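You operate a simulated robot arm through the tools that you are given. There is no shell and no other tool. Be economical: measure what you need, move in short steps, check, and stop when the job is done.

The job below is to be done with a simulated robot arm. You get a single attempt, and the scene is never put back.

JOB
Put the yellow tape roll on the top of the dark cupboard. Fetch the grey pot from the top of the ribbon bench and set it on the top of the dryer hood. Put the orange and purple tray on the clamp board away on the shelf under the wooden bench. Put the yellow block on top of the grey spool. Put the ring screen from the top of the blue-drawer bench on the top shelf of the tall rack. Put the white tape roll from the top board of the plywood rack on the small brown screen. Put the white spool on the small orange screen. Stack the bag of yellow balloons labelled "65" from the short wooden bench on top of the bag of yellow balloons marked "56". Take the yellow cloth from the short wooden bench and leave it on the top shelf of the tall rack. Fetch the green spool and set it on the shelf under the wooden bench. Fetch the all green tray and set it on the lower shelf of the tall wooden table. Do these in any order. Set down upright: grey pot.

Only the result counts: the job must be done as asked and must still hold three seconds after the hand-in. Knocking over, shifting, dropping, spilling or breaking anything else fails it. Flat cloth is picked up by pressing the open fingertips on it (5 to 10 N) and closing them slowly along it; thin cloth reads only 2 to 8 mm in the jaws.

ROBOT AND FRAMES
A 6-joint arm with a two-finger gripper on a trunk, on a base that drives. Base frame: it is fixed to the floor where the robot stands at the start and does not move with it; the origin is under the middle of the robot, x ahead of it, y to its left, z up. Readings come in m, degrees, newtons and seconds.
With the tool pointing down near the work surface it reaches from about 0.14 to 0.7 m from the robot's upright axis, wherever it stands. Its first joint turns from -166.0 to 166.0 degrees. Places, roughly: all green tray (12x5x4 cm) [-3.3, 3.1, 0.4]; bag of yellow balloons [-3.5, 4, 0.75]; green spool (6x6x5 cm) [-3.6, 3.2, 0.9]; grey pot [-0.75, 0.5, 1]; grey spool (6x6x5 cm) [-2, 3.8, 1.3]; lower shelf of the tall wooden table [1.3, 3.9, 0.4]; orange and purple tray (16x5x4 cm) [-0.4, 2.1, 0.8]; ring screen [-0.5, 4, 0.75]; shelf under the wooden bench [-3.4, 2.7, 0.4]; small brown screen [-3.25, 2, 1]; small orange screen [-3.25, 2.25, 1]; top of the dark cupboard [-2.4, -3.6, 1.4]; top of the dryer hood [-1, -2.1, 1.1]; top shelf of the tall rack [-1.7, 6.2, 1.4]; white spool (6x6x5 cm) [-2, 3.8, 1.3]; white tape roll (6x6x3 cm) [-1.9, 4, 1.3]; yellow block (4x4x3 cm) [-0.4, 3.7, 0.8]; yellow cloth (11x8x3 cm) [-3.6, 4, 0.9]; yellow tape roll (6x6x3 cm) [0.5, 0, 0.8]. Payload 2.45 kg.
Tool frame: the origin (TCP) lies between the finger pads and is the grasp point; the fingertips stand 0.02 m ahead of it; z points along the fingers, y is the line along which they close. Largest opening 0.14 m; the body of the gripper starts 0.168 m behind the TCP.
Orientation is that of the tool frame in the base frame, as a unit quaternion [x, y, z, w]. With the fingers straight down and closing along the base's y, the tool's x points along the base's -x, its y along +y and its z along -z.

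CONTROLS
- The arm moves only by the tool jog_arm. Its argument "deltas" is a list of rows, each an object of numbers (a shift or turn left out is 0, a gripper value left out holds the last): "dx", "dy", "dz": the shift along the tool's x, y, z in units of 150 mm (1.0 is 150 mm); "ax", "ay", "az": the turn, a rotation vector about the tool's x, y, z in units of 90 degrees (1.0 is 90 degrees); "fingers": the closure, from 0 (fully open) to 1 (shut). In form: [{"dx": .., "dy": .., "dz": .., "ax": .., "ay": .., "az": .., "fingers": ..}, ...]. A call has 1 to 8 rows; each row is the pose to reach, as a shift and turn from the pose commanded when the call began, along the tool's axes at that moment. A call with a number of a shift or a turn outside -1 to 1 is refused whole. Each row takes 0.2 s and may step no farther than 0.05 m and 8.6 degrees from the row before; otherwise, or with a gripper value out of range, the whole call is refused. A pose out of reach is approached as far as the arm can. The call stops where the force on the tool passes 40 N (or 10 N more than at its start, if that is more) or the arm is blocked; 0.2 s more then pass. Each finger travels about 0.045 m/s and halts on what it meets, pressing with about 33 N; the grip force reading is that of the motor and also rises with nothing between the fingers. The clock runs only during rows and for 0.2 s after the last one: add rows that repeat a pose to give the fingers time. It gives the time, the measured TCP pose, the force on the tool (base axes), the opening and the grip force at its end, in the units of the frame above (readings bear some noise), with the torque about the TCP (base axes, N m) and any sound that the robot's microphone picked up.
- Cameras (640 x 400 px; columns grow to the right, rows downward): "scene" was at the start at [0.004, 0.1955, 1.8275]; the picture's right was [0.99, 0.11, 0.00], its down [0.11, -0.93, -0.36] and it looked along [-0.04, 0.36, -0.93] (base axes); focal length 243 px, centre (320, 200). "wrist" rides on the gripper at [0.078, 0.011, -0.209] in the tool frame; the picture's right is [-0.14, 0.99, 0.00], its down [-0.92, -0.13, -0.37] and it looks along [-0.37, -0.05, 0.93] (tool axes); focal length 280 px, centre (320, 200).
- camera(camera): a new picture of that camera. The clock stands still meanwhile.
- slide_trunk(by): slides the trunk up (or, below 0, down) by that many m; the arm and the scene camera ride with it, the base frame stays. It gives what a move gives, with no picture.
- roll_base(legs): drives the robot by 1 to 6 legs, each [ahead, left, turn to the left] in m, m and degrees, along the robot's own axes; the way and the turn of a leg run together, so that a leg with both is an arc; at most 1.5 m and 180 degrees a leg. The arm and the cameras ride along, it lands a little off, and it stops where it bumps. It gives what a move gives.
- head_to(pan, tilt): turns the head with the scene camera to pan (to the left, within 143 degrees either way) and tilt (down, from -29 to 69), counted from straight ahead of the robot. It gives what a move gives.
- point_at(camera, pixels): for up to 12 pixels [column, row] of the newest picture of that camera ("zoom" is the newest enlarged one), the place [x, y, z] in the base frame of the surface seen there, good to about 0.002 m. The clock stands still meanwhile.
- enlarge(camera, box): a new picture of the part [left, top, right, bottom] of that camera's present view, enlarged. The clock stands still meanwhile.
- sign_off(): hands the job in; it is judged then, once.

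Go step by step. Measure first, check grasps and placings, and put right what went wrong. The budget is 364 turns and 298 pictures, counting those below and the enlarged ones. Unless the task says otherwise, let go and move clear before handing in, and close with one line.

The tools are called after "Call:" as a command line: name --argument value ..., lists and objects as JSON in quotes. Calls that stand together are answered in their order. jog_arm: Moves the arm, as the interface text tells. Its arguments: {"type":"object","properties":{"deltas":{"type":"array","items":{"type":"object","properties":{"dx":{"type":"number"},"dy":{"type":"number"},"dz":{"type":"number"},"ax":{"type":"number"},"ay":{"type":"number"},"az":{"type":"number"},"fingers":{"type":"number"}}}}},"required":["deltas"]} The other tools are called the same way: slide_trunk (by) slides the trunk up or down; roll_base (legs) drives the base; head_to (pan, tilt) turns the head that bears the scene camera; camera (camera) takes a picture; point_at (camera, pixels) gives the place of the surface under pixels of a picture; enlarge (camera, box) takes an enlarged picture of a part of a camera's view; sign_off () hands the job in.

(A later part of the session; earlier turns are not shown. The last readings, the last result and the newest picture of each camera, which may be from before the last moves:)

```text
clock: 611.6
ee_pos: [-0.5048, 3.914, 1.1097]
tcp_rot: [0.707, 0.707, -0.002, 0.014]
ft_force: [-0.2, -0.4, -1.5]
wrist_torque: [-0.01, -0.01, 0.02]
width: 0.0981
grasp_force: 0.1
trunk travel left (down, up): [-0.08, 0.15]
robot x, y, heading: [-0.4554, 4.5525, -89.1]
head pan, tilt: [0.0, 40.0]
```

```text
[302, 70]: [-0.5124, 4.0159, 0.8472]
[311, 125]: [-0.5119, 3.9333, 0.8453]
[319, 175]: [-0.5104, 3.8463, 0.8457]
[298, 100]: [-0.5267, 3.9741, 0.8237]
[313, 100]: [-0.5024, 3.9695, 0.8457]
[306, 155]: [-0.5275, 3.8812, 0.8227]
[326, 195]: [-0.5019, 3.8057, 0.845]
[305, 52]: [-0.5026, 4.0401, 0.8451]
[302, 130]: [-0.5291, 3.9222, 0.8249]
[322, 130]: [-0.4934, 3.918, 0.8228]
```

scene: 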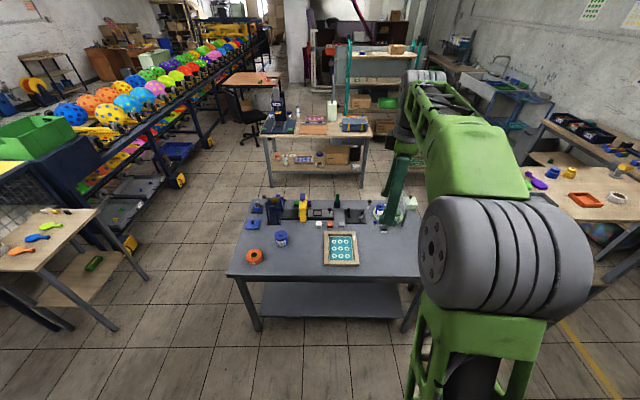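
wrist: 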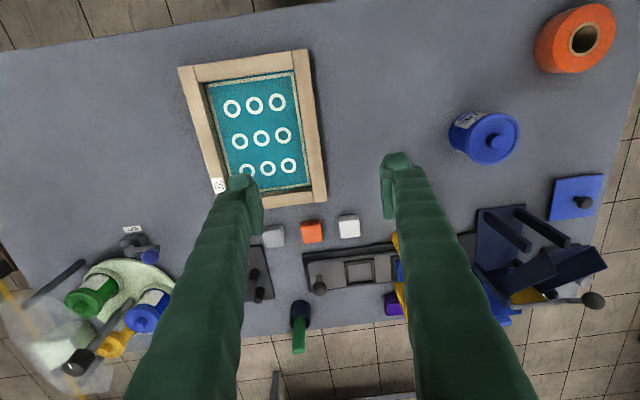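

Bar centre x=-0.512. Align and descend with opening 0.06.

Call:
jog_arm --deltas '[{"dx": 0.053, "dy": -0.05, "dz": 0.25, "fingers": 0.57}, {"dx": 0.06, "dy": -0.055, "dz": 0.5, "fingers": 0.57}, {"dx": 0.07, "dy": -0.06, "dz": 0.75, "fingers": 0.57}, {"dx": 0.075, "dy": -0.065, "dz": 1, "fingers": 0.57}]'

Call:
jog_arm --deltas '[{"dx": 0.005, "dy": -0.005, "dz": 0.25}, {"dx": 0.01, "dy": -0.01, "dz": 0.5}]'

Call:
camera --camera "wrist"

```text
clock: 612.6
ee_pos: [-0.5118, 3.9209, 0.9585]
tcp_rot: [0.707, 0.707, -0.002, 0.015]
ft_force: [0.1, 0.4, -0.9]
wrist_torque: [0.01, -0.03, 0.02]
width: 0.0599
grasp_force: 0.1
trunk travel left (down, up): [-0.08, 0.15]
robot x, y, heading: [-0.4592, 4.5546, -89.3]
head pan, tilt: [0.0, 40.0]
```

```text
clock: 613.2
ee_pos: [-0.5125, 3.9194, 0.8839]
tcp_rot: [0.707, 0.707, -0.001, 0.015]
ft_force: [0.2, -0.2, -0.7]
wrist_torque: [0.07, -0.01, 0.01]
width: 0.0603
grasp_force: 0.0
trunk travel left (down, up): [-0.08, 0.15]
robot x, y, heading: [-0.4598, 4.5527, -89.5]
head pan, tilt: [0.0, 40.0]
```

```text
119 pictures are left
```

wrist: 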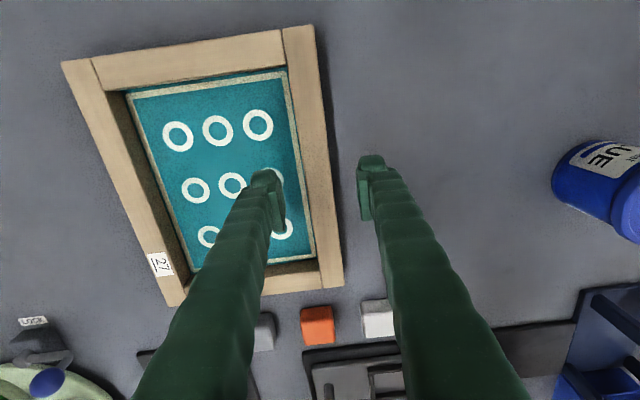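

Call:
jog_arm --deltas '[{"dz": 0.12}, {"dz": 0.2}, {"dz": 0.23}]'

Call:
jog_arm --deltas '[{"fingers": 0.68}, {"fingers": 0.78}, {"fingers": 0.9}, {"fingers": 0.9}, {"fingers": 0.9}]'

Call:
jog_arm --deltas '[{"dz": -0.05}, {"dz": -0.15}, {"dz": -0.3}, {"dz": -0.5}]'

Call:
camera --camera "wrist"

Call:
enlarge --camera "scene" --box '[220, 180, 420, 305]'

```text
clock: 614.0
ee_pos: [-0.5106, 3.9198, 0.8488]
tcp_rot: [0.706, 0.708, -0.002, 0.015]
ft_force: [-0.3, -0.1, 0.5]
wrist_torque: [0.01, -0.01, -0.02]
width: 0.0603
grasp_force: 0.1
trunk travel left (down, up): [-0.08, 0.15]
robot x, y, heading: [-0.4627, 4.5493, -89.1]
head pan, tilt: [0.0, 40.0]
```

```text
clock: 615.2
ee_pos: [-0.5111, 3.9208, 0.8488]
tcp_rot: [0.706, 0.708, -0.002, 0.016]
ft_force: [-0.5, 0.8, -0.1]
wrist_torque: [-0.11, 0.09, -0.16]
width: 0.0241
grasp_force: 33.2
trunk travel left (down, up): [-0.08, 0.15]
robot x, y, heading: [-0.4577, 4.5551, -89.2]
head pan, tilt: [0.0, 40.0]
```

```text
clock: 616.2
ee_pos: [-0.5129, 3.9232, 0.9246]
tcp_rot: [0.706, 0.708, -0.002, 0.015]
ft_force: [0.6, 0.0, -1.9]
wrist_torque: [0.01, -0.2, -0.02]
width: 0.0241
grasp_force: 32.3
trunk travel left (down, up): [-0.08, 0.15]
robot x, y, heading: [-0.4562, 4.5541, -89.1]
head pan, tilt: [0.0, 40.0]
```

```text
118 pictures are left
```

wrist: 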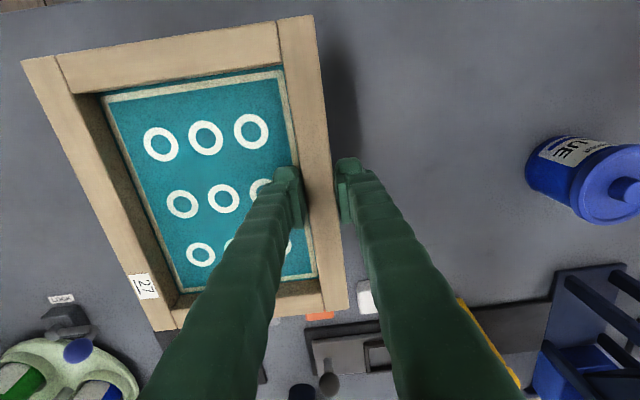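

```text
3.20 times, centred on (320, 242) of scene
```

zoom: 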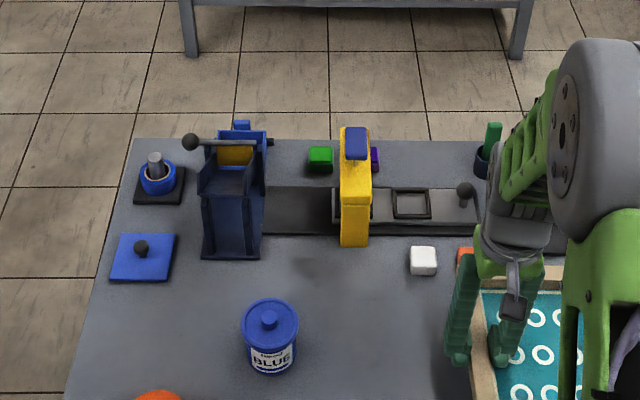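

Held, nearly level. Raise fully, turn around and drive to the rack.

Call:
slide_trunk --by 0.15

Call:
roll_base --legs '[[-0.38, 0, 0], [0, 0, 90], [0, 0, 90], [0, 1.28, 0]]'

Call:
jog_arm --deltas '[{"dz": -0.25}, {"dz": -0.5}, {"dz": -0.75}, {"dz": -1}]'

Call:
jog_arm --deltas '[{"dz": -0.25}, {"dz": -0.5}, {"dz": -0.75}, {"dz": -1}]'

Call:
jog_arm --deltas '[{"dz": -0.25}, {"dz": -0.5}, {"dz": -0.75}, {"dz": -1}]'

Call:
camera --camera "wrist"

Call:
head_to --pan 0 --tilt 25

Call:
camera --camera "scene"

```text
clock: 617.9
ee_pos: [-0.5135, 3.9228, 1.0734]
tcp_rot: [0.707, 0.707, -0.001, 0.016]
ft_force: [0.0, 0.0, -2.5]
wrist_torque: [0.0, -0.21, 0.01]
width: 0.0238
grasp_force: 33.1
trunk travel left (down, up): [-0.23, 0.0]
robot x, y, heading: [-0.4535, 4.5499, -89.1]
head pan, tilt: [0.0, 40.0]
```

```text
clock: 639.0
ee_pos: [-1.6841, 5.5337, 1.0734]
tcp_rot: [0.711, -0.703, -0.015, -0.001]
ft_force: [-1.1, 0.0, -1.9]
wrist_torque: [-0.01, 0.18, -0.03]
width: 0.0238
grasp_force: 32.5
trunk travel left (down, up): [-0.23, 0.0]
robot x, y, heading: [-1.7343, 4.9035, 91.2]
head pan, tilt: [0.0, 40.0]
```

```text
clock: 640.0
ee_pos: [-1.6825, 5.528, 1.2239]
tcp_rot: [0.711, -0.703, -0.015, -0.002]
ft_force: [0.3, 0.5, -2.5]
wrist_torque: [0.01, 0.22, 0.04]
width: 0.0243
grasp_force: 33.1
trunk travel left (down, up): [-0.23, 0.0]
robot x, y, heading: [-1.7364, 4.9038, 91.3]
head pan, tilt: [0.0, 40.0]
```

```text
clock: 641.0
ee_pos: [-1.6795, 5.5258, 1.3743]
tcp_rot: [0.711, -0.703, -0.015, -0.002]
ft_force: [0.4, 0.0, -2.3]
wrist_torque: [0.01, 0.19, -0.02]
width: 0.0242
grasp_force: 33.5
trunk travel left (down, up): [-0.23, 0.0]
robot x, y, heading: [-1.7368, 4.9002, 91.4]
head pan, tilt: [0.0, 40.0]
```

```text
clock: 642.0
ee_pos: [-1.6761, 5.5226, 1.523]
tcp_rot: [0.711, -0.703, -0.015, -0.001]
ft_force: [0.7, 0.4, -1.5]
wrist_torque: [-0.02, 0.23, 0.01]
width: 0.0241
grasp_force: 32.9
trunk travel left (down, up): [-0.23, 0.0]
robot x, y, heading: [-1.7341, 4.9008, 91.6]
head pan, tilt: [0.0, 40.0]
```

```text
116 pictures are left
```

wrist: 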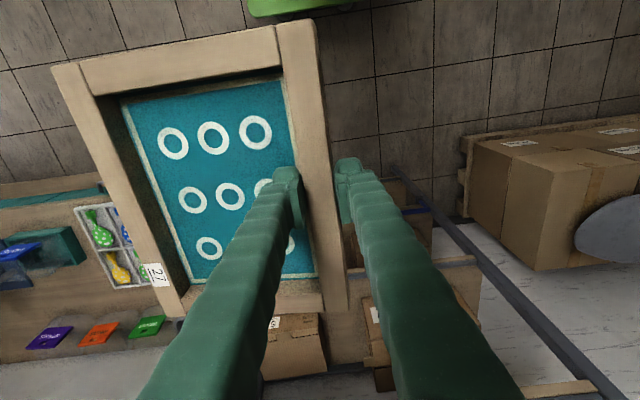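

```text
clock: 642.8
ee_pos: [-1.6755, 5.5233, 1.5225]
tcp_rot: [0.711, -0.703, -0.016, -0.001]
ft_force: [0.1, -0.3, -1.5]
wrist_torque: [-0.04, 0.2, -0.03]
width: 0.024
grasp_force: 33.1
trunk travel left (down, up): [-0.23, 0.0]
robot x, y, heading: [-1.7325, 4.9023, 91.1]
head pan, tilt: [0.0, 25.0]
```

```text
115 pictures are left
```

scene: 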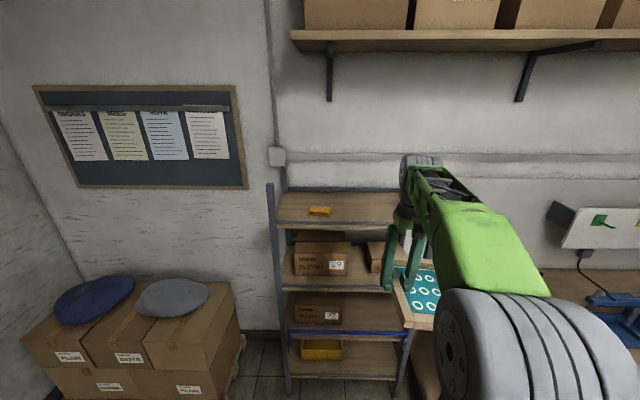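

Clear height of ~7 cm. Drive ahead 0.63 m over the shelf.

Call:
roll_base --legs '[[0.63, 0, 0]]'

Call:
camera --camera "wrist"

Call:
camera --camera "scene"

```text
clock: 646.3
ee_pos: [-1.6904, 6.1507, 1.522]
tcp_rot: [0.711, -0.703, -0.016, -0.001]
ft_force: [-0.5, 0.5, -1.7]
wrist_torque: [-0.05, 0.22, -0.02]
width: 0.0243
grasp_force: 32.9
trunk travel left (down, up): [-0.23, 0.0]
robot x, y, heading: [-1.7481, 5.5296, 91.3]
head pan, tilt: [0.0, 25.0]
```

```text
114 pictures are left
```

wrist: 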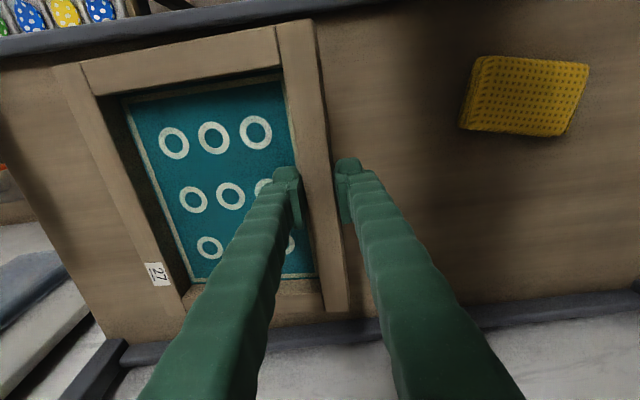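

```text
113 pictures are left
```

scene: 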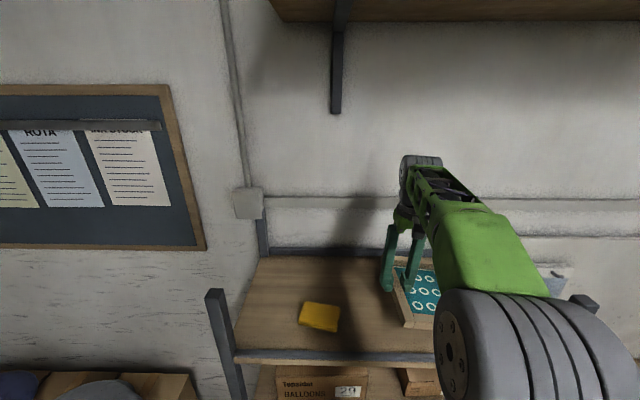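

Call:
jog_arm --deltas '[{"dz": 0.15}, {"dz": 0.3}, {"dz": 0.4}, {"dz": 0.45}, {"dz": 0.475}, {"dz": 0.485}]'

Call:
camera --camera "wrist"

```text
clock: 647.7
ee_pos: [-1.6911, 6.1517, 1.4498]
tcp_rot: [0.711, -0.703, -0.016, -0.002]
ft_force: [-0.5, 0.0, -0.6]
wrist_torque: [0.12, -0.13, 0.11]
width: 0.0239
grasp_force: 32.9
trunk travel left (down, up): [-0.23, 0.0]
robot x, y, heading: [-1.7549, 5.5289, 91.3]
head pan, tilt: [0.0, 25.0]
```

```text
112 pictures are left
```

wrist: 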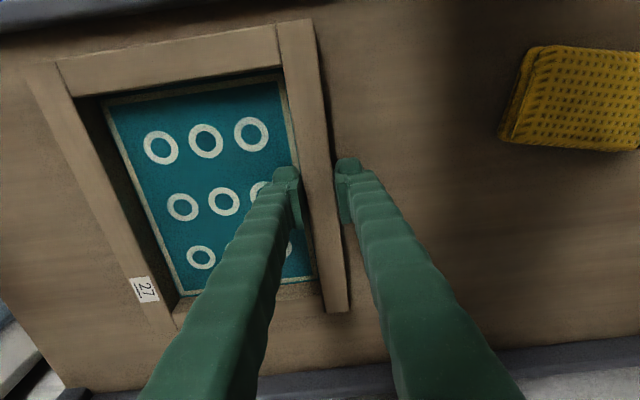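

Supported now. Release and rise.

Call:
jog_arm --deltas '[{"dz": 0.008}, {"dz": 0.008, "fingers": 0.78}, {"dz": 0.008, "fingers": 0.7}, {"dz": 0.008, "fingers": 0.6}, {"dz": 0.008, "fingers": 0.6}]'

Call:
jog_arm --deltas '[{"dz": -0.1}, {"dz": -0.3}, {"dz": -0.6}]'

Call:
camera --camera "wrist"

Call:
roll_base --legs '[[-0.6, 0, 0]]'

Call:
camera --camera "scene"

```text
clock: 648.9
ee_pos: [-1.6917, 6.1526, 1.4502]
tcp_rot: [0.711, -0.703, -0.016, -0.002]
ft_force: [1.1, -0.4, 0.3]
wrist_torque: [-0.01, -0.02, -0.04]
width: 0.0557
grasp_force: 0.1
trunk travel left (down, up): [-0.23, 0.0]
robot x, y, heading: [-1.7462, 5.5313, 91.4]
head pan, tilt: [0.0, 25.0]
```

```text
clock: 649.7
ee_pos: [-1.6914, 6.1484, 1.5386]
tcp_rot: [0.71, -0.704, -0.016, -0.002]
ft_force: [-0.4, -0.4, 0.7]
wrist_torque: [0.03, 0.0, -0.01]
width: 0.056
grasp_force: 0.1
trunk travel left (down, up): [-0.23, 0.0]
robot x, y, heading: [-1.748, 5.5284, 91.4]
head pan, tilt: [0.0, 25.0]
```

```text
111 pictures are left
```

wrist: 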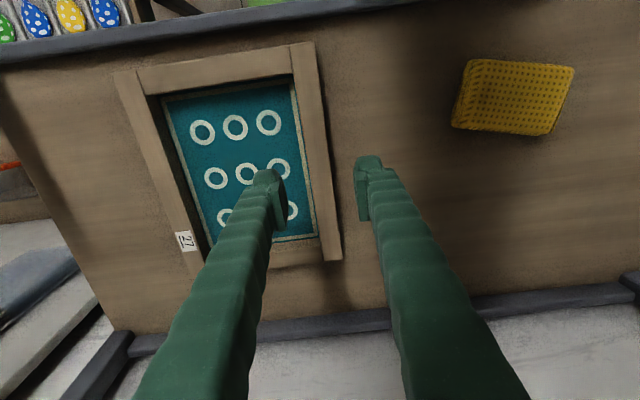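

```text
clock: 653.1
ee_pos: [-1.6757, 5.5481, 1.5402]
tcp_rot: [0.709, -0.705, -0.016, -0.001]
ft_force: [0.3, 0.2, 0.0]
wrist_torque: [0.03, 0.02, 0.0]
width: 0.0561
grasp_force: 0.1
trunk travel left (down, up): [-0.23, 0.0]
robot x, y, heading: [-1.7364, 4.9275, 91.2]
head pan, tilt: [0.0, 25.0]
```

```text
110 pictures are left
```

scene: 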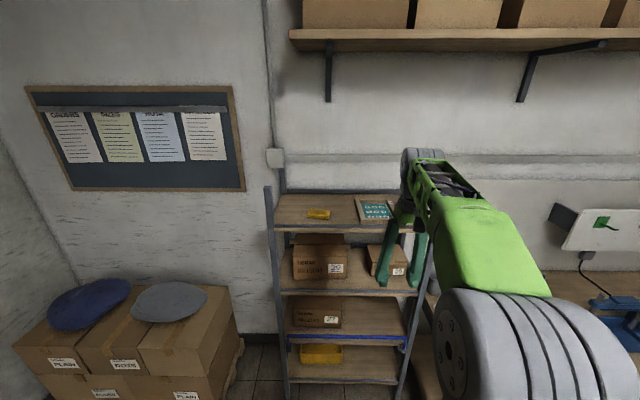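

Both on the top shelf. Now the white tape roll: turn around to face the plywood rack from behind.

Call:
roll_base --legs '[[0, 0, 90], [0, 0, 89], [0.36, 0.0, 0]]'

Call:
camera --camera "wrist"

```text
clock: 663.0
ee_pos: [-1.8383, 3.9503, 1.5382]
tcp_rot: [0.722, 0.692, -0.002, 0.014]
ft_force: [0.7, -1.3, -0.6]
wrist_torque: [0.06, 0.03, 0.04]
width: 0.0561
grasp_force: 0.0
trunk travel left (down, up): [-0.23, 0.0]
robot x, y, heading: [-1.746, 4.5681, -91.8]
head pan, tilt: [0.0, 25.0]
```

```text
109 pictures are left
```

wrist: 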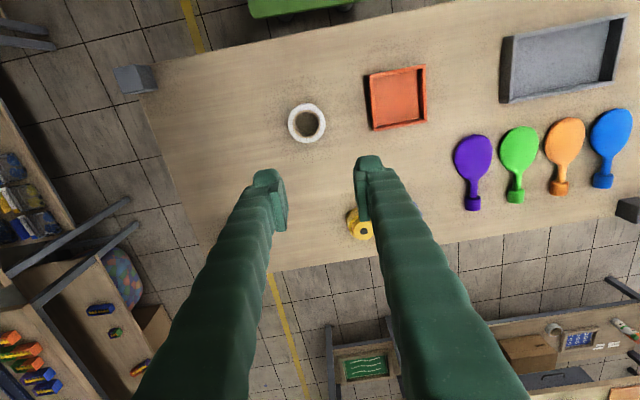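

Call:
point_at --camera "wrist" --pixels '[[290, 122], [324, 122], [306, 105], [306, 141], [292, 112], [320, 136], [340, 120], [372, 110]]'

```text
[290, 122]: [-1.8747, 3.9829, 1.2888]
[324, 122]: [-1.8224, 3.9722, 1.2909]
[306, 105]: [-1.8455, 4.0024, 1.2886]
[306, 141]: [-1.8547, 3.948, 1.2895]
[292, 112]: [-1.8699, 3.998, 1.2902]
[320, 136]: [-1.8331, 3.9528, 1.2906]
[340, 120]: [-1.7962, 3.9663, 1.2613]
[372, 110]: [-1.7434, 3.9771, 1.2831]
```

Roll centre (-1.8486,3.975), top 1.290. Align and descend.

Call:
jog_arm --deltas '[{"dx": 0.15, "dy": -0.08, "dz": 0.1, "fingers": 0.38}, {"dx": 0.17, "dy": -0.09, "dz": 0.4, "fingers": 0.38}, {"dx": 0.18, "dy": -0.095, "dz": 0.7, "fingers": 0.38}, {"dx": 0.19, "dy": -0.1, "dz": 0.95, "fingers": 0.38}]'

Call:
jog_arm --deltas '[{"dx": 0.005, "dy": -0.003, "dz": 0.25}, {"dx": 0.01, "dy": -0.005, "dz": 0.45}]'

Call:
camera --camera "wrist"

```text
clock: 664.0
ee_pos: [-1.8502, 3.976, 1.3949]
tcp_rot: [0.722, 0.692, -0.003, 0.015]
ft_force: [0.2, -0.7, 0.4]
wrist_torque: [0.03, -0.02, 0.01]
width: 0.087
grasp_force: 0.0
trunk travel left (down, up): [-0.23, 0.0]
robot x, y, heading: [-1.7478, 4.5701, -91.8]
head pan, tilt: [0.0, 25.0]
```

```text
clock: 664.5
ee_pos: [-1.8497, 3.976, 1.3276]
tcp_rot: [0.722, 0.692, -0.002, 0.015]
ft_force: [-0.6, -0.4, -0.5]
wrist_torque: [0.02, -0.02, 0.01]
width: 0.087
grasp_force: 0.1
trunk travel left (down, up): [-0.23, 0.0]
robot x, y, heading: [-1.7476, 4.5684, -91.9]
head pan, tilt: [0.0, 25.0]
```

```text
108 pictures are left
```

wrist: 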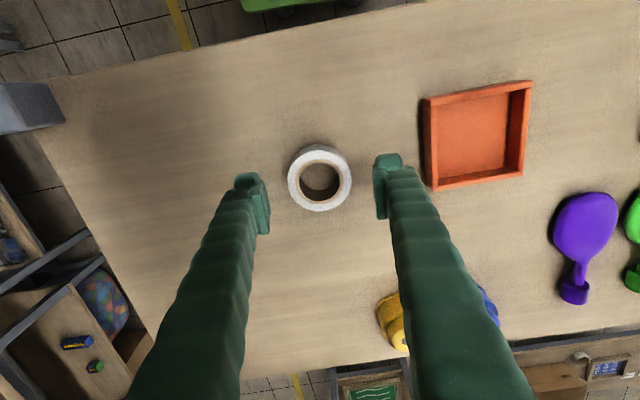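

Call:
jog_arm --deltas '[{"dz": 0.14}, {"dz": 0.25}, {"dz": 0.28}]'

Call:
jog_arm --deltas '[{"fingers": 0.5}, {"fingers": 0.6}, {"fingers": 0.75}, {"fingers": 0.75}, {"fingers": 0.75}]'

Call:
jog_arm --deltas '[{"dz": -0.2}, {"dz": -0.5}, {"dz": -0.8}]'

Call:
camera --camera "wrist"

```text
clock: 665.4
ee_pos: [-1.8507, 3.9757, 1.2862]
tcp_rot: [0.723, 0.691, -0.002, 0.015]
ft_force: [0.0, -0.7, -1.2]
wrist_torque: [0.02, 0.02, -0.01]
width: 0.0868
grasp_force: 0.0
trunk travel left (down, up): [-0.23, 0.0]
robot x, y, heading: [-1.7478, 4.5681, -91.9]
head pan, tilt: [0.0, 25.0]
```

```text
clock: 666.5
ee_pos: [-1.8485, 3.975, 1.2866]
tcp_rot: [0.722, 0.692, -0.002, 0.015]
ft_force: [0.5, -0.5, -0.5]
wrist_torque: [-0.01, 0.02, -0.01]
width: 0.0584
grasp_force: 33.1
trunk travel left (down, up): [-0.23, 0.0]
robot x, y, heading: [-1.7446, 4.5706, -92.0]
head pan, tilt: [0.0, 25.0]
```

```text
clock: 667.4
ee_pos: [-1.8514, 3.9797, 1.406]
tcp_rot: [0.722, 0.692, -0.002, 0.015]
ft_force: [-0.6, 0.5, -1.2]
wrist_torque: [-0.02, 0.01, -0.02]
width: 0.0585
grasp_force: 33.0
trunk travel left (down, up): [-0.23, 0.0]
robot x, y, heading: [-1.7462, 4.5687, -91.6]
head pan, tilt: [0.0, 25.0]
```

```text
107 pictures are left
```

wrist: 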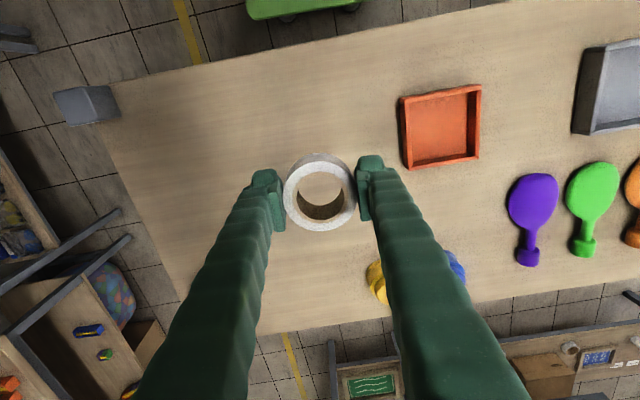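

White roll held. Drive round to the brown screen (mesh centre ≈(-3.301,2.074)).

Call:
roll_base --legs '[[-0.3, 0, 0], [0, -0.8, 0], [0, 0, -90], [0, 1.45, 0], [0, 1.4, 0]]'

Call:
camera --camera "wrist"

```text
clock: 704.9
ee_pos: [-3.2105, 2.1302, 1.406]
tcp_rot: [1.0, -0.018, -0.012, 0.009]
ft_force: [0.3, 1.2, -0.2]
wrist_torque: [0.0, 0.04, 0.01]
width: 0.058
grasp_force: 33.1
trunk travel left (down, up): [-0.23, 0.0]
robot x, y, heading: [-2.6204, 2.0293, 178.4]
head pan, tilt: [0.0, 25.0]
```

```text
106 pictures are left
```

wrist: 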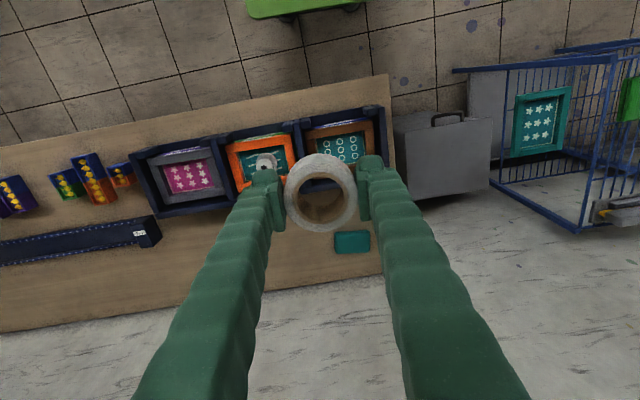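

Call:
roll_base --legs '[[0.09, 0.055, 0]]'

Call:
slide_trunk --by -0.15

Call:
jog_arm --deltas '[{"dz": 0.25}, {"dz": 0.5}, {"dz": 0.75}, {"dz": 1}]'

Call:
camera --camera "wrist"

```text
clock: 706.0
ee_pos: [-3.3018, 2.0777, 1.4056]
tcp_rot: [1.0, -0.019, -0.012, 0.009]
ft_force: [-0.6, -1.5, -0.9]
wrist_torque: [0.06, -0.08, 0.01]
width: 0.0581
grasp_force: 32.8
trunk travel left (down, up): [-0.23, 0.0]
robot x, y, heading: [-2.7099, 1.9772, 178.7]
head pan, tilt: [0.0, 25.0]
```

```text
clock: 707.8
ee_pos: [-3.2996, 2.0773, 1.2561]
tcp_rot: [1.0, -0.02, -0.013, 0.009]
ft_force: [-0.2, 0.1, -0.3]
wrist_torque: [0.03, 0.0, 0.0]
width: 0.0582
grasp_force: 32.6
trunk travel left (down, up): [-0.08, 0.15]
robot x, y, heading: [-2.7105, 1.977, 178.7]
head pan, tilt: [0.0, 25.0]
```

```text
clock: 708.8
ee_pos: [-3.3053, 2.0755, 1.104]
tcp_rot: [1.0, -0.019, -0.011, 0.01]
ft_force: [-0.1, -0.3, -0.9]
wrist_torque: [0.04, -0.05, -0.01]
width: 0.0581
grasp_force: 32.9
trunk travel left (down, up): [-0.08, 0.15]
robot x, y, heading: [-2.7106, 1.9737, 178.4]
head pan, tilt: [0.0, 25.0]
```

```text
105 pictures are left
```

wrist: 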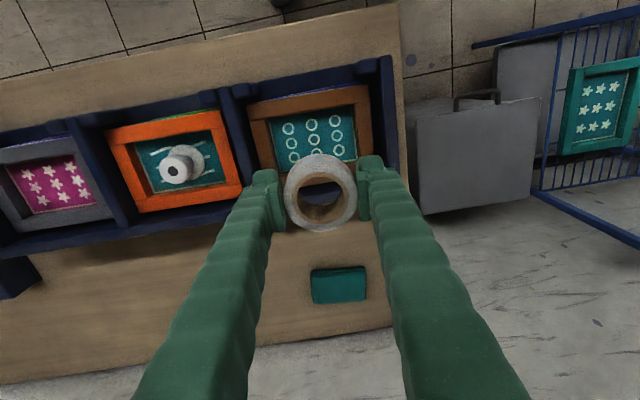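

Call:
jog_arm --deltas '[{"dx": 0.04, "dy": -0.005, "dz": 0.25}, {"dx": 0.045, "dy": -0.01, "dz": 0.5}, {"dx": 0.05, "dy": -0.01, "dz": 0.75}, {"dx": 0.05, "dy": -0.012, "dz": 0.98}]'

Call:
camera --camera "wrist"

```text
clock: 709.8
ee_pos: [-3.301, 2.0724, 0.9582]
tcp_rot: [1.0, -0.019, -0.011, 0.009]
ft_force: [0.3, -0.1, -0.4]
wrist_torque: [0.0, 0.0, 0.03]
width: 0.0584
grasp_force: 32.9
trunk travel left (down, up): [-0.08, 0.15]
robot x, y, heading: [-2.7112, 1.9774, 178.4]
head pan, tilt: [0.0, 25.0]
```

```text
104 pictures are left
```

wrist: 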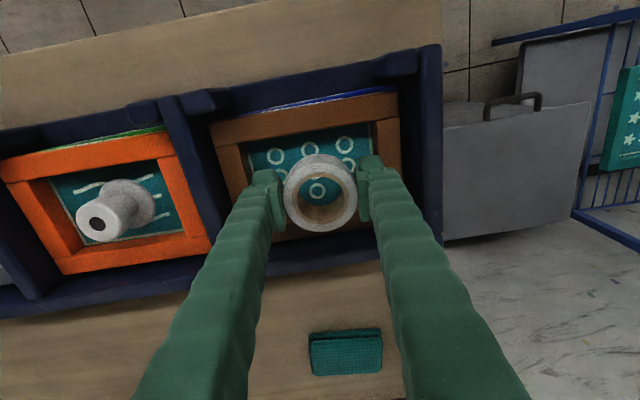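

Call:
jog_arm --deltas '[{"dx": 0.002, "dz": 0.15}, {"dx": 0.004, "dz": 0.24}, {"dx": 0.005, "dz": 0.27}, {"dx": 0.006, "dz": 0.285}, {"dx": 0.006, "dz": 0.292}]'

Call:
camera --camera "wrist"

```text
clock: 711.0
ee_pos: [-3.3, 2.0723, 0.916]
tcp_rot: [1.0, -0.019, -0.013, 0.009]
ft_force: [0.8, -1.1, 21.1]
wrist_torque: [0.15, -0.4, -0.1]
width: 0.0584
grasp_force: 33.5
trunk travel left (down, up): [-0.08, 0.15]
robot x, y, heading: [-2.71, 1.9752, 178.4]
head pan, tilt: [0.0, 25.0]
```

```text
103 pictures are left
```

wrist: 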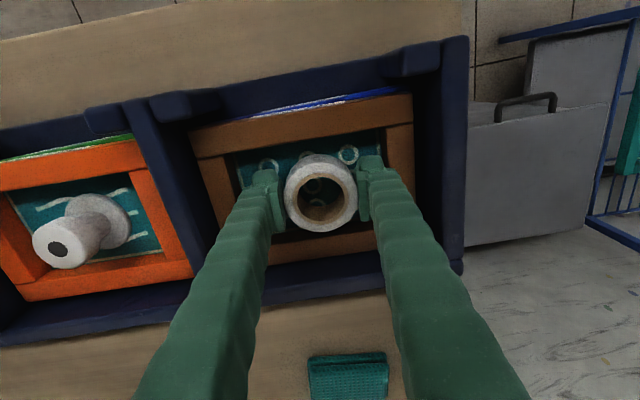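

Contact as expected. Release narrowly and rise.

Call:
jog_arm --deltas '[{"dz": -0.01}, {"dz": -0.01, "fingers": 0.53}, {"dz": -0.01, "fingers": 0.5}, {"dz": -0.01, "fingers": 0.5}]'

Call:
jog_arm --deltas '[{"dz": -0.1}, {"dz": -0.3}, {"dz": -0.6}, {"dz": -0.9}]'

Call:
camera --camera "wrist"

```text
clock: 712.0
ee_pos: [-3.301, 2.0728, 0.9164]
tcp_rot: [1.0, -0.02, -0.013, 0.009]
ft_force: [0.6, -0.5, -0.4]
wrist_torque: [-0.02, 0.0, -0.02]
width: 0.0699
grasp_force: 0.0
trunk travel left (down, up): [-0.08, 0.15]
robot x, y, heading: [-2.7123, 1.978, 178.4]
head pan, tilt: [0.0, 25.0]
```

```text
clock: 713.0
ee_pos: [-3.2957, 2.0738, 1.0516]
tcp_rot: [1.0, -0.019, -0.012, 0.01]
ft_force: [-0.3, 0.1, 0.9]
wrist_torque: [0.02, 0.0, 0.02]
width: 0.0699
grasp_force: 0.1
trunk travel left (down, up): [-0.08, 0.15]
robot x, y, heading: [-2.7107, 1.976, 178.6]
head pan, tilt: [0.0, 25.0]
```

```text
102 pictures are left
```

wrist: 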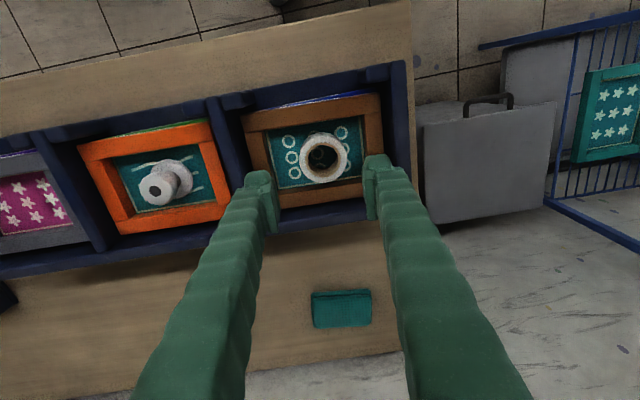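

White roll sits on the brown screen. All listed moves are done except that the pot lost its lid; I'll try to restore it. First check the southward aisle at x≈-2.5.

Call:
roll_base --legs '[[-0.2, 0, 0]]'

Call:
head_to --pan 85 --tilt 35

Call:
camera --camera "scene"

Call:
point_at --camera "scene" --pixels '[[400, 300], [450, 250], [300, 200], [260, 250], [380, 200], [330, 170], [200, 300], [500, 330]]'

```text
clock: 714.6
ee_pos: [-3.0955, 2.0706, 1.0511]
tcp_rot: [1.0, -0.019, -0.013, 0.009]
ft_force: [0.6, 0.0, -0.5]
wrist_torque: [-0.02, 0.05, -0.01]
width: 0.07
grasp_force: 0.1
trunk travel left (down, up): [-0.08, 0.15]
robot x, y, heading: [-2.5103, 1.9706, 178.5]
head pan, tilt: [0.0, 25.0]
```

```text
clock: 716.2
ee_pos: [-3.0962, 2.0712, 1.0505]
tcp_rot: [1.0, -0.02, -0.012, 0.009]
ft_force: [-0.1, -0.1, -0.1]
wrist_torque: [0.0, -0.04, 0.02]
width: 0.0701
grasp_force: 0.0
trunk travel left (down, up): [-0.08, 0.15]
robot x, y, heading: [-2.5131, 1.9719, 178.6]
head pan, tilt: [85.0, 35.0]
```

```text
101 pictures are left
```

scene: 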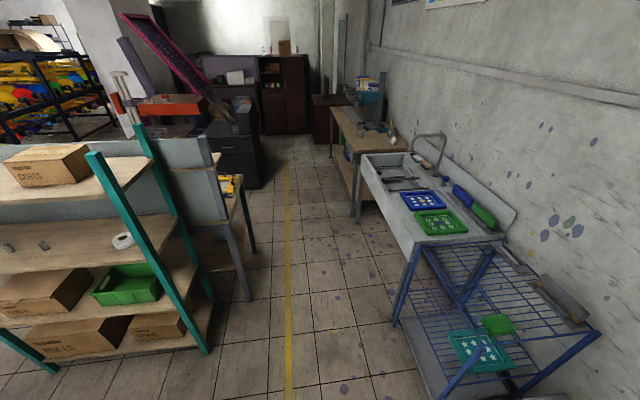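

```text
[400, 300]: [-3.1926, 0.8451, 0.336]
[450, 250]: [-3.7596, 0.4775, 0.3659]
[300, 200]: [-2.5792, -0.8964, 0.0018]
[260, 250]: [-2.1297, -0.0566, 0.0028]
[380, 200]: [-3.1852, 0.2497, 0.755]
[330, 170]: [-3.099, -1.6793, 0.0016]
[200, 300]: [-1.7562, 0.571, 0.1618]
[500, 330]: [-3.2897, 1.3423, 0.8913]
```

The aisle is clear. Drive south and then along the corridor back to the ribbon bench's end.

Call:
roll_base --legs '[[0, 1.25, 0], [0, 1.25, 0], [-1.1, 0, 0], [-1.1, 0, 0]]'

Call:
head_to --pan 20 --tilt 40

Call:
camera --camera "scene"

```text
clock: 748.6
ee_pos: [-0.9579, -0.4857, 1.0516]
tcp_rot: [1.0, -0.023, -0.013, 0.009]
ft_force: [0.4, -0.3, -0.1]
wrist_torque: [-0.03, 0.02, 0.03]
width: 0.0702
grasp_force: 0.1
trunk travel left (down, up): [-0.08, 0.15]
robot x, y, heading: [-0.3746, -0.5889, 178.2]
head pan, tilt: [85.0, 35.0]
```

```text
clock: 749.9
ee_pos: [-0.9582, -0.4859, 1.0521]
tcp_rot: [1.0, -0.023, -0.012, 0.009]
ft_force: [0.2, -0.3, 0.5]
wrist_torque: [0.03, 0.01, 0.02]
width: 0.0699
grasp_force: 0.0
trunk travel left (down, up): [-0.08, 0.15]
robot x, y, heading: [-0.3731, -0.5902, 178.3]
head pan, tilt: [20.0, 40.0]
```

```text
100 pictures are left
```

scene: 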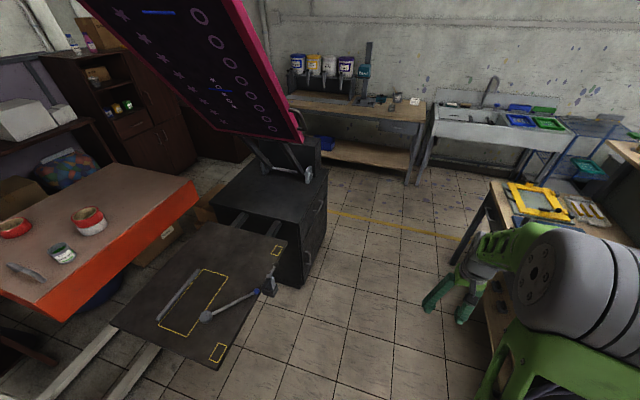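

The pot stands on the hood. Verify the hood's angle.

Call:
point_at --camera "scene" --pixels '[[190, 183], [120, 230], [60, 290], [62, 250], [88, 215], [100, 265]]'

Call:
enlarge --camera "scene" --box '[0, 180, 160, 300]'

```text
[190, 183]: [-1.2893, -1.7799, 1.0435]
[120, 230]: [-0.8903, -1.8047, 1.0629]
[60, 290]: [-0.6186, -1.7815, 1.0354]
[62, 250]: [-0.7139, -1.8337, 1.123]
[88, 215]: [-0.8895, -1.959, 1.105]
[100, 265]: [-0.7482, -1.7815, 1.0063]
```

```text
3.33 times, centred on (80, 240) of scene
```

zoom: 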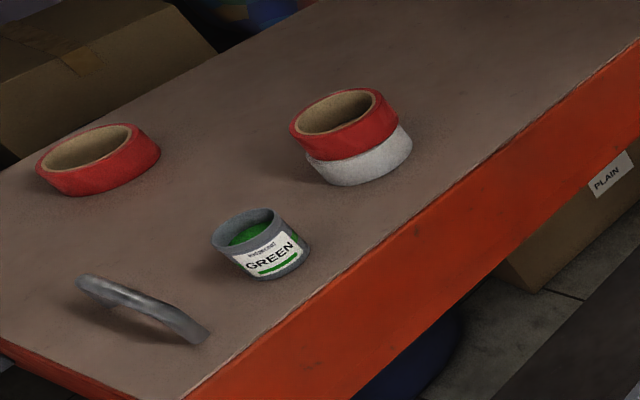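

Hood is exactly at its original pose. Now roll the tool 180° about its axis (testing limits) for the lid pick‑up.

Call:
jog_arm --deltas '[{"az": -0.095}, {"az": -0.19}, {"az": -0.285}, {"az": -0.38}, {"az": -0.475}, {"az": -0.57}, {"az": -0.667}]'

Call:
jog_arm --deltas '[{"az": -0.095}, {"az": -0.19}, {"az": -0.285}, {"az": -0.38}, {"az": -0.475}, {"az": -0.57}, {"az": -0.667}]'

Call:
jog_arm --deltas '[{"az": -0.095}, {"az": -0.19}, {"az": -0.285}, {"az": -0.38}, {"az": -0.475}, {"az": -0.57}, {"az": -0.667}]'

```text
refused: row 7 steps farther than a row can; nothing moved
```

```text
refused: row 7 steps farther than a row can; nothing moved
```

```text
refused: row 7 steps farther than a row can; nothing moved
```

Call:
jog_arm --deltas '[{"az": -0.09}, {"az": -0.18}, {"az": -0.27}, {"az": -0.36}, {"az": -0.45}, {"az": -0.54}, {"az": -0.63}, {"az": -0.667}]'

Call:
jog_arm --deltas '[{"az": -0.09}, {"az": -0.18}, {"az": -0.27}, {"az": -0.36}, {"az": -0.45}, {"az": -0.54}, {"az": -0.63}, {"az": -0.667}]'

Call:
jog_arm --deltas '[{"az": -0.09}, {"az": -0.18}, {"az": -0.27}, {"az": -0.36}, {"az": -0.45}, {"az": -0.54}, {"az": -0.63}, {"az": -0.667}]'

```text
clock: 751.7
ee_pos: [-0.9585, -0.4839, 1.0518]
tcp_rot: [0.876, 0.482, -0.015, 0.003]
ft_force: [-0.1, -0.2, 0.1]
wrist_torque: [0.03, -0.02, 0.02]
width: 0.0703
grasp_force: 0.0
trunk travel left (down, up): [-0.08, 0.15]
robot x, y, heading: [-0.3755, -0.5848, 178.1]
head pan, tilt: [20.0, 40.0]
```

```text
clock: 753.5
ee_pos: [-0.9582, -0.4848, 1.0511]
tcp_rot: [0.519, 0.855, -0.014, -0.005]
ft_force: [-0.4, -0.5, -0.6]
wrist_torque: [-0.02, 0.01, 0.02]
width: 0.0699
grasp_force: 0.0
trunk travel left (down, up): [-0.08, 0.15]
robot x, y, heading: [-0.3752, -0.5891, 178.2]
head pan, tilt: [20.0, 40.0]
```

```text
clock: 755.3
ee_pos: [-0.9568, -0.5334, 1.0417]
tcp_rot: [0.059, 0.998, 0.032, -0.016]
ft_force: [0.4, 0.3, -0.2]
wrist_torque: [0.0, 0.0, 0.01]
width: 0.07
grasp_force: 0.0
out of reach, approached as far as the arm can: row 6, 7, 8
trunk travel left (down, up): [-0.08, 0.15]
robot x, y, heading: [-0.375, -0.5877, 178.1]
head pan, tilt: [20.0, 40.0]
```

Roll reached (~-175°, at the limit). Now pitch the tool up ~80° while extending outward.

Call:
jog_arm --deltas '[{"dx": 0.12, "ay": 0.09}, {"dx": 0.25, "ay": 0.18}, {"dx": 0.37, "ay": 0.27}, {"dx": 0.5, "ay": 0.36}, {"dx": 0.62, "ay": 0.45}, {"dx": 0.75, "ay": 0.54}, {"dx": 0.87, "ay": 0.63}, {"dx": 1, "ay": 0.71}]'

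Call:
jog_arm --deltas '[{"ay": 0.06}, {"ay": 0.12}, {"ay": 0.17}]'

Call:
camera --camera "wrist"

Call:
camera --camera "scene"

```text
clock: 757.1
ee_pos: [-1.1089, -0.5568, 1.0517]
tcp_rot: [0.045, 0.837, 0.075, -0.54]
ft_force: [-0.3, 0.4, -0.4]
wrist_torque: [-0.01, -0.02, 0.04]
width: 0.0702
grasp_force: 0.0
out of reach, approached as far as the arm can: row 4, 5, 6, 7, 8
trunk travel left (down, up): [-0.08, 0.15]
robot x, y, heading: [-0.3715, -0.5906, 178.3]
head pan, tilt: [20.0, 40.0]
```

```text
clock: 757.9
ee_pos: [-1.1074, -0.5825, 1.0531]
tcp_rot: [0.034, 0.758, 0.071, -0.648]
ft_force: [0.9, -0.2, 0.4]
wrist_torque: [-0.04, 0.0, 0.04]
width: 0.0702
grasp_force: 0.1
out of reach, approached as far as the arm can: row 1, 2, 3
trunk travel left (down, up): [-0.08, 0.15]
robot x, y, heading: [-0.3754, -0.587, 178.0]
head pan, tilt: [20.0, 40.0]
```

```text
98 pictures are left
```

wrist: 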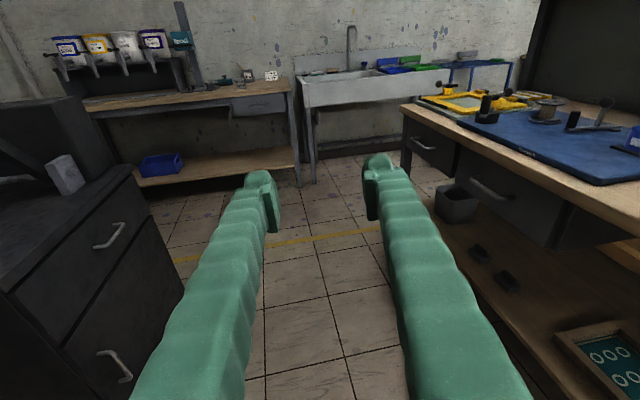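

```text
97 pictures are left
```

scene: 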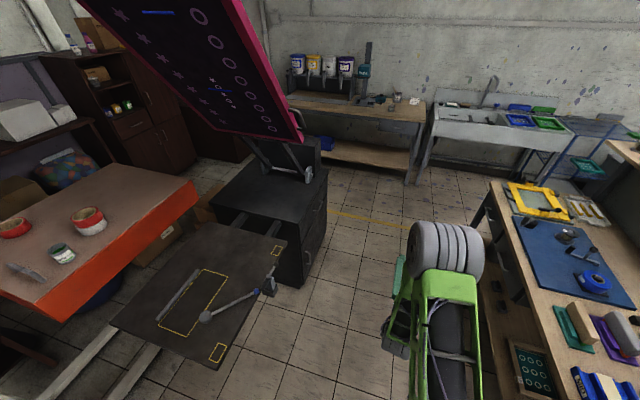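

The rolled, near-horizontal pose works (camera on top). Drive to the pre-grasp stance facing the lid.

Call:
roll_base --legs '[[-0.38, 0, 0], [0, -0.89, 0], [0, 0, -6]]'

Call:
camera --camera "wrist"

```text
clock: 768.7
ee_pos: [-0.6877, 0.3756, 1.053]
tcp_rot: [0.076, 0.755, 0.107, -0.642]
ft_force: [0.1, 0.0, 0.2]
wrist_torque: [-0.03, 0.01, 0.01]
width: 0.0698
grasp_force: 0.0
trunk travel left (down, up): [-0.08, 0.15]
robot x, y, heading: [0.0396, 0.2916, 171.8]
head pan, tilt: [20.0, 40.0]
```

```text
96 pictures are left
```

wrist: 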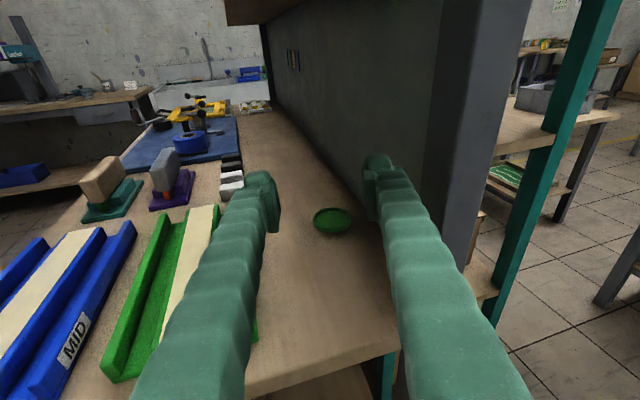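

Call:
enlarge --camera "wrist" --box '[280, 190, 380, 250]'

Call:
point_at --camera "wrist" --pixels '[[333, 222], [315, 219], [351, 218], [333, 209], [333, 233], [320, 212], [346, 228], [333, 240], [380, 240]]'

```text
6.40 times, centred on (330, 220) of wrist
```

zoom: 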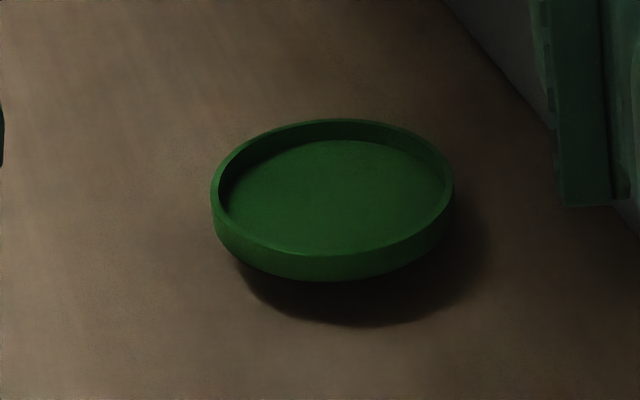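

```text
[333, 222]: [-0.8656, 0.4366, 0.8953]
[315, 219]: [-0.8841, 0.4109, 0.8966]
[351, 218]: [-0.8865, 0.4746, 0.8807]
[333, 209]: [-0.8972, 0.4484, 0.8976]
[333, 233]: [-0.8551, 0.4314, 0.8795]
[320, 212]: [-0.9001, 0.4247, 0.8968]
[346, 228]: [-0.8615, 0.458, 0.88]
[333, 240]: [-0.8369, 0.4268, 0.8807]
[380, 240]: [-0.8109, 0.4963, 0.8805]
```

Lid centre (-0.872,0.438), rim at z≈0.893–0.904. Lower the trunk and arm in front of it, open to 0.085, then slide in.

Call:
slide_trunk --by -0.08

Call:
jog_arm --deltas '[{"dx": -0.15, "dy": 0.02, "dz": 0.02, "fingers": 0.39}, {"dx": -0.3, "dy": 0.04, "dz": 0.045, "fingers": 0.39}, {"dx": -0.42, "dy": 0.052, "dz": 0.065, "fingers": 0.39}]'

Call:
camera --camera "wrist"

```text
clock: 769.8
ee_pos: [-0.688, 0.375, 0.9726]
tcp_rot: [0.076, 0.754, 0.107, -0.643]
ft_force: [0.9, 1.1, 0.9]
wrist_torque: [0.0, -0.02, -0.02]
width: 0.0698
grasp_force: 0.0
trunk travel left (down, up): [0.0, 0.23]
robot x, y, heading: [0.0369, 0.2909, 171.9]
head pan, tilt: [20.0, 40.0]
```

```text
clock: 770.6
ee_pos: [-0.686, 0.3804, 0.9083]
tcp_rot: [0.079, 0.754, 0.111, -0.642]
ft_force: [0.3, -1.0, -0.4]
wrist_torque: [0.0, -0.01, 0.01]
width: 0.0856
grasp_force: 0.0
out of reach, approached as far as the arm can: row 3
trunk travel left (down, up): [0.0, 0.23]
robot x, y, heading: [0.042, 0.2902, 171.8]
head pan, tilt: [20.0, 40.0]
```

```text
94 pictures are left
```

wrist: 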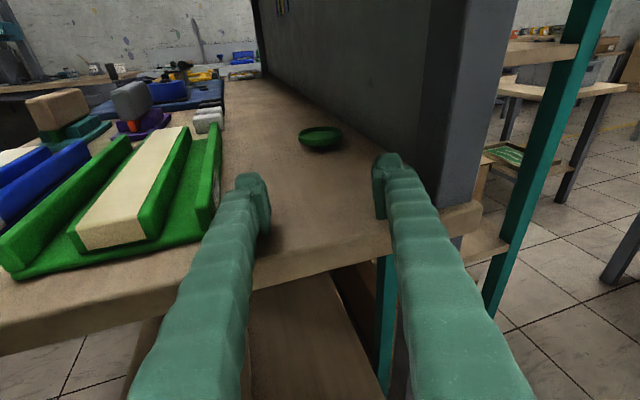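

Lined up. Advance with the base 0.19 m.

Call:
roll_base --legs '[[0.185, -0.028, 0]]'

Call:
camera --camera "wrist"

```text
clock: 772.2
ee_pos: [-0.8657, 0.4357, 0.907]
tcp_rot: [0.079, 0.754, 0.11, -0.643]
ft_force: [0.6, 0.7, 0.3]
wrist_torque: [0.02, 0.02, -0.01]
width: 0.0857
grasp_force: 0.0
trunk travel left (down, up): [0.0, 0.23]
robot x, y, heading: [-0.1436, 0.344, 171.9]
head pan, tilt: [20.0, 40.0]
```

```text
93 pictures are left
```

wrist: 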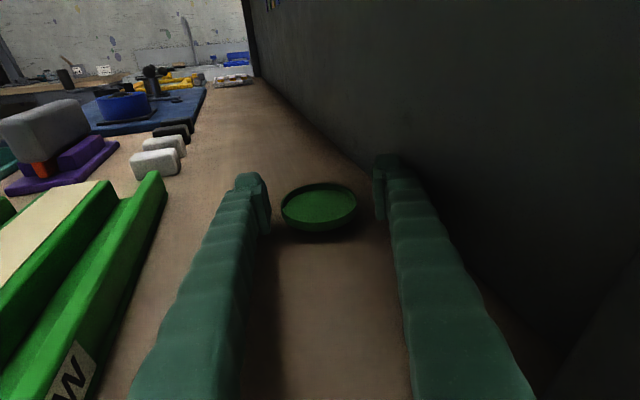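

Close on the lid rim and lift slightly.

Call:
jog_arm --deltas '[{"fingers": 0.48}, {"fingers": 0.53}, {"fingers": 0.58}, {"fingers": 0.65}, {"fingers": 0.65}, {"fingers": 0.65}]'

Call:
jog_arm --deltas '[{"dx": 0.1, "dz": -0.015}, {"dx": 0.2, "dz": -0.03}]'

Call:
camera --camera "wrist"

```text
clock: 773.6
ee_pos: [-0.866, 0.4356, 0.9092]
tcp_rot: [0.078, 0.755, 0.111, -0.642]
ft_force: [0.4, 1.0, -0.7]
wrist_torque: [-0.02, 0.04, -0.01]
width: 0.0632
grasp_force: 33.1
trunk travel left (down, up): [0.0, 0.23]
robot x, y, heading: [-0.1421, 0.3449, 171.8]
head pan, tilt: [20.0, 40.0]
```

```text
clock: 774.2
ee_pos: [-0.8662, 0.4343, 0.9398]
tcp_rot: [0.078, 0.754, 0.109, -0.643]
ft_force: [0.2, 0.3, 0.1]
wrist_torque: [-0.02, 0.03, 0.03]
width: 0.0629
grasp_force: 33.2
trunk travel left (down, up): [0.0, 0.23]
robot x, y, heading: [-0.1447, 0.3434, 171.8]
head pan, tilt: [20.0, 40.0]
```

```text
92 pictures are left
```

wrist: 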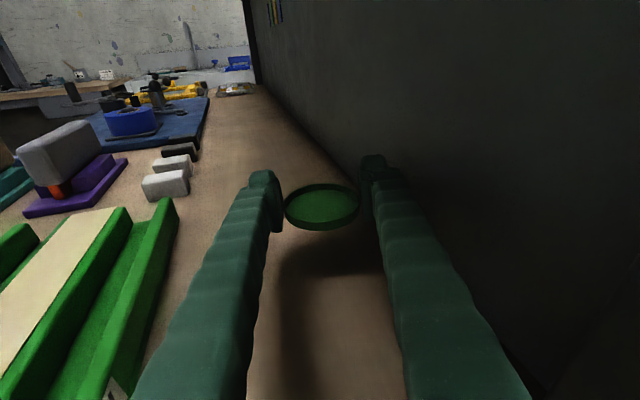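

Lid gripped (0.063). Back out, raise the trunk, and go to the open floor to flip it.

Call:
roll_base --legs '[[-0.22, 0.033, 0]]'

Call:
slide_trunk --by 0.2

Call:
roll_base --legs '[[0.1, 0.95, 0]]'

Call:
camera --camera "wrist"

```text
clock: 775.9
ee_pos: [-0.6543, 0.3687, 0.939]
tcp_rot: [0.078, 0.755, 0.11, -0.642]
ft_force: [-0.6, 0.2, -0.2]
wrist_torque: [-0.01, 0.02, -0.02]
width: 0.0629
grasp_force: 33.4
trunk travel left (down, up): [0.0, 0.23]
robot x, y, heading: [0.066, 0.2776, 171.9]
head pan, tilt: [20.0, 40.0]
```

```text
clock: 778.0
ee_pos: [-0.6551, 0.3691, 1.1391]
tcp_rot: [0.077, 0.755, 0.11, -0.642]
ft_force: [-0.1, 0.4, -0.1]
wrist_torque: [-0.02, 0.01, -0.01]
width: 0.0631
grasp_force: 33.4
trunk travel left (down, up): [-0.2, 0.03]
robot x, y, heading: [0.0722, 0.2784, 171.8]
head pan, tilt: [20.0, 40.0]
```

```text
clock: 786.7
ee_pos: [-0.8846, -0.5643, 1.1399]
tcp_rot: [0.075, 0.755, 0.108, -0.642]
ft_force: [-0.7, 0.4, 0.6]
wrist_torque: [0.02, -0.02, -0.03]
width: 0.0631
grasp_force: 32.7
trunk travel left (down, up): [-0.2, 0.03]
robot x, y, heading: [-0.1597, -0.6484, 172.5]
head pan, tilt: [20.0, 40.0]
```

```text
91 pictures are left
```

wrist: 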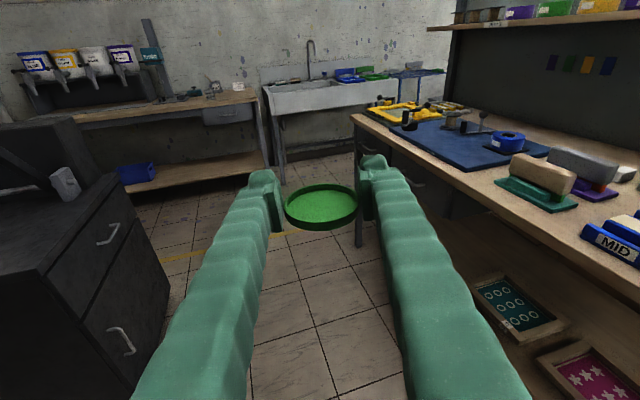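

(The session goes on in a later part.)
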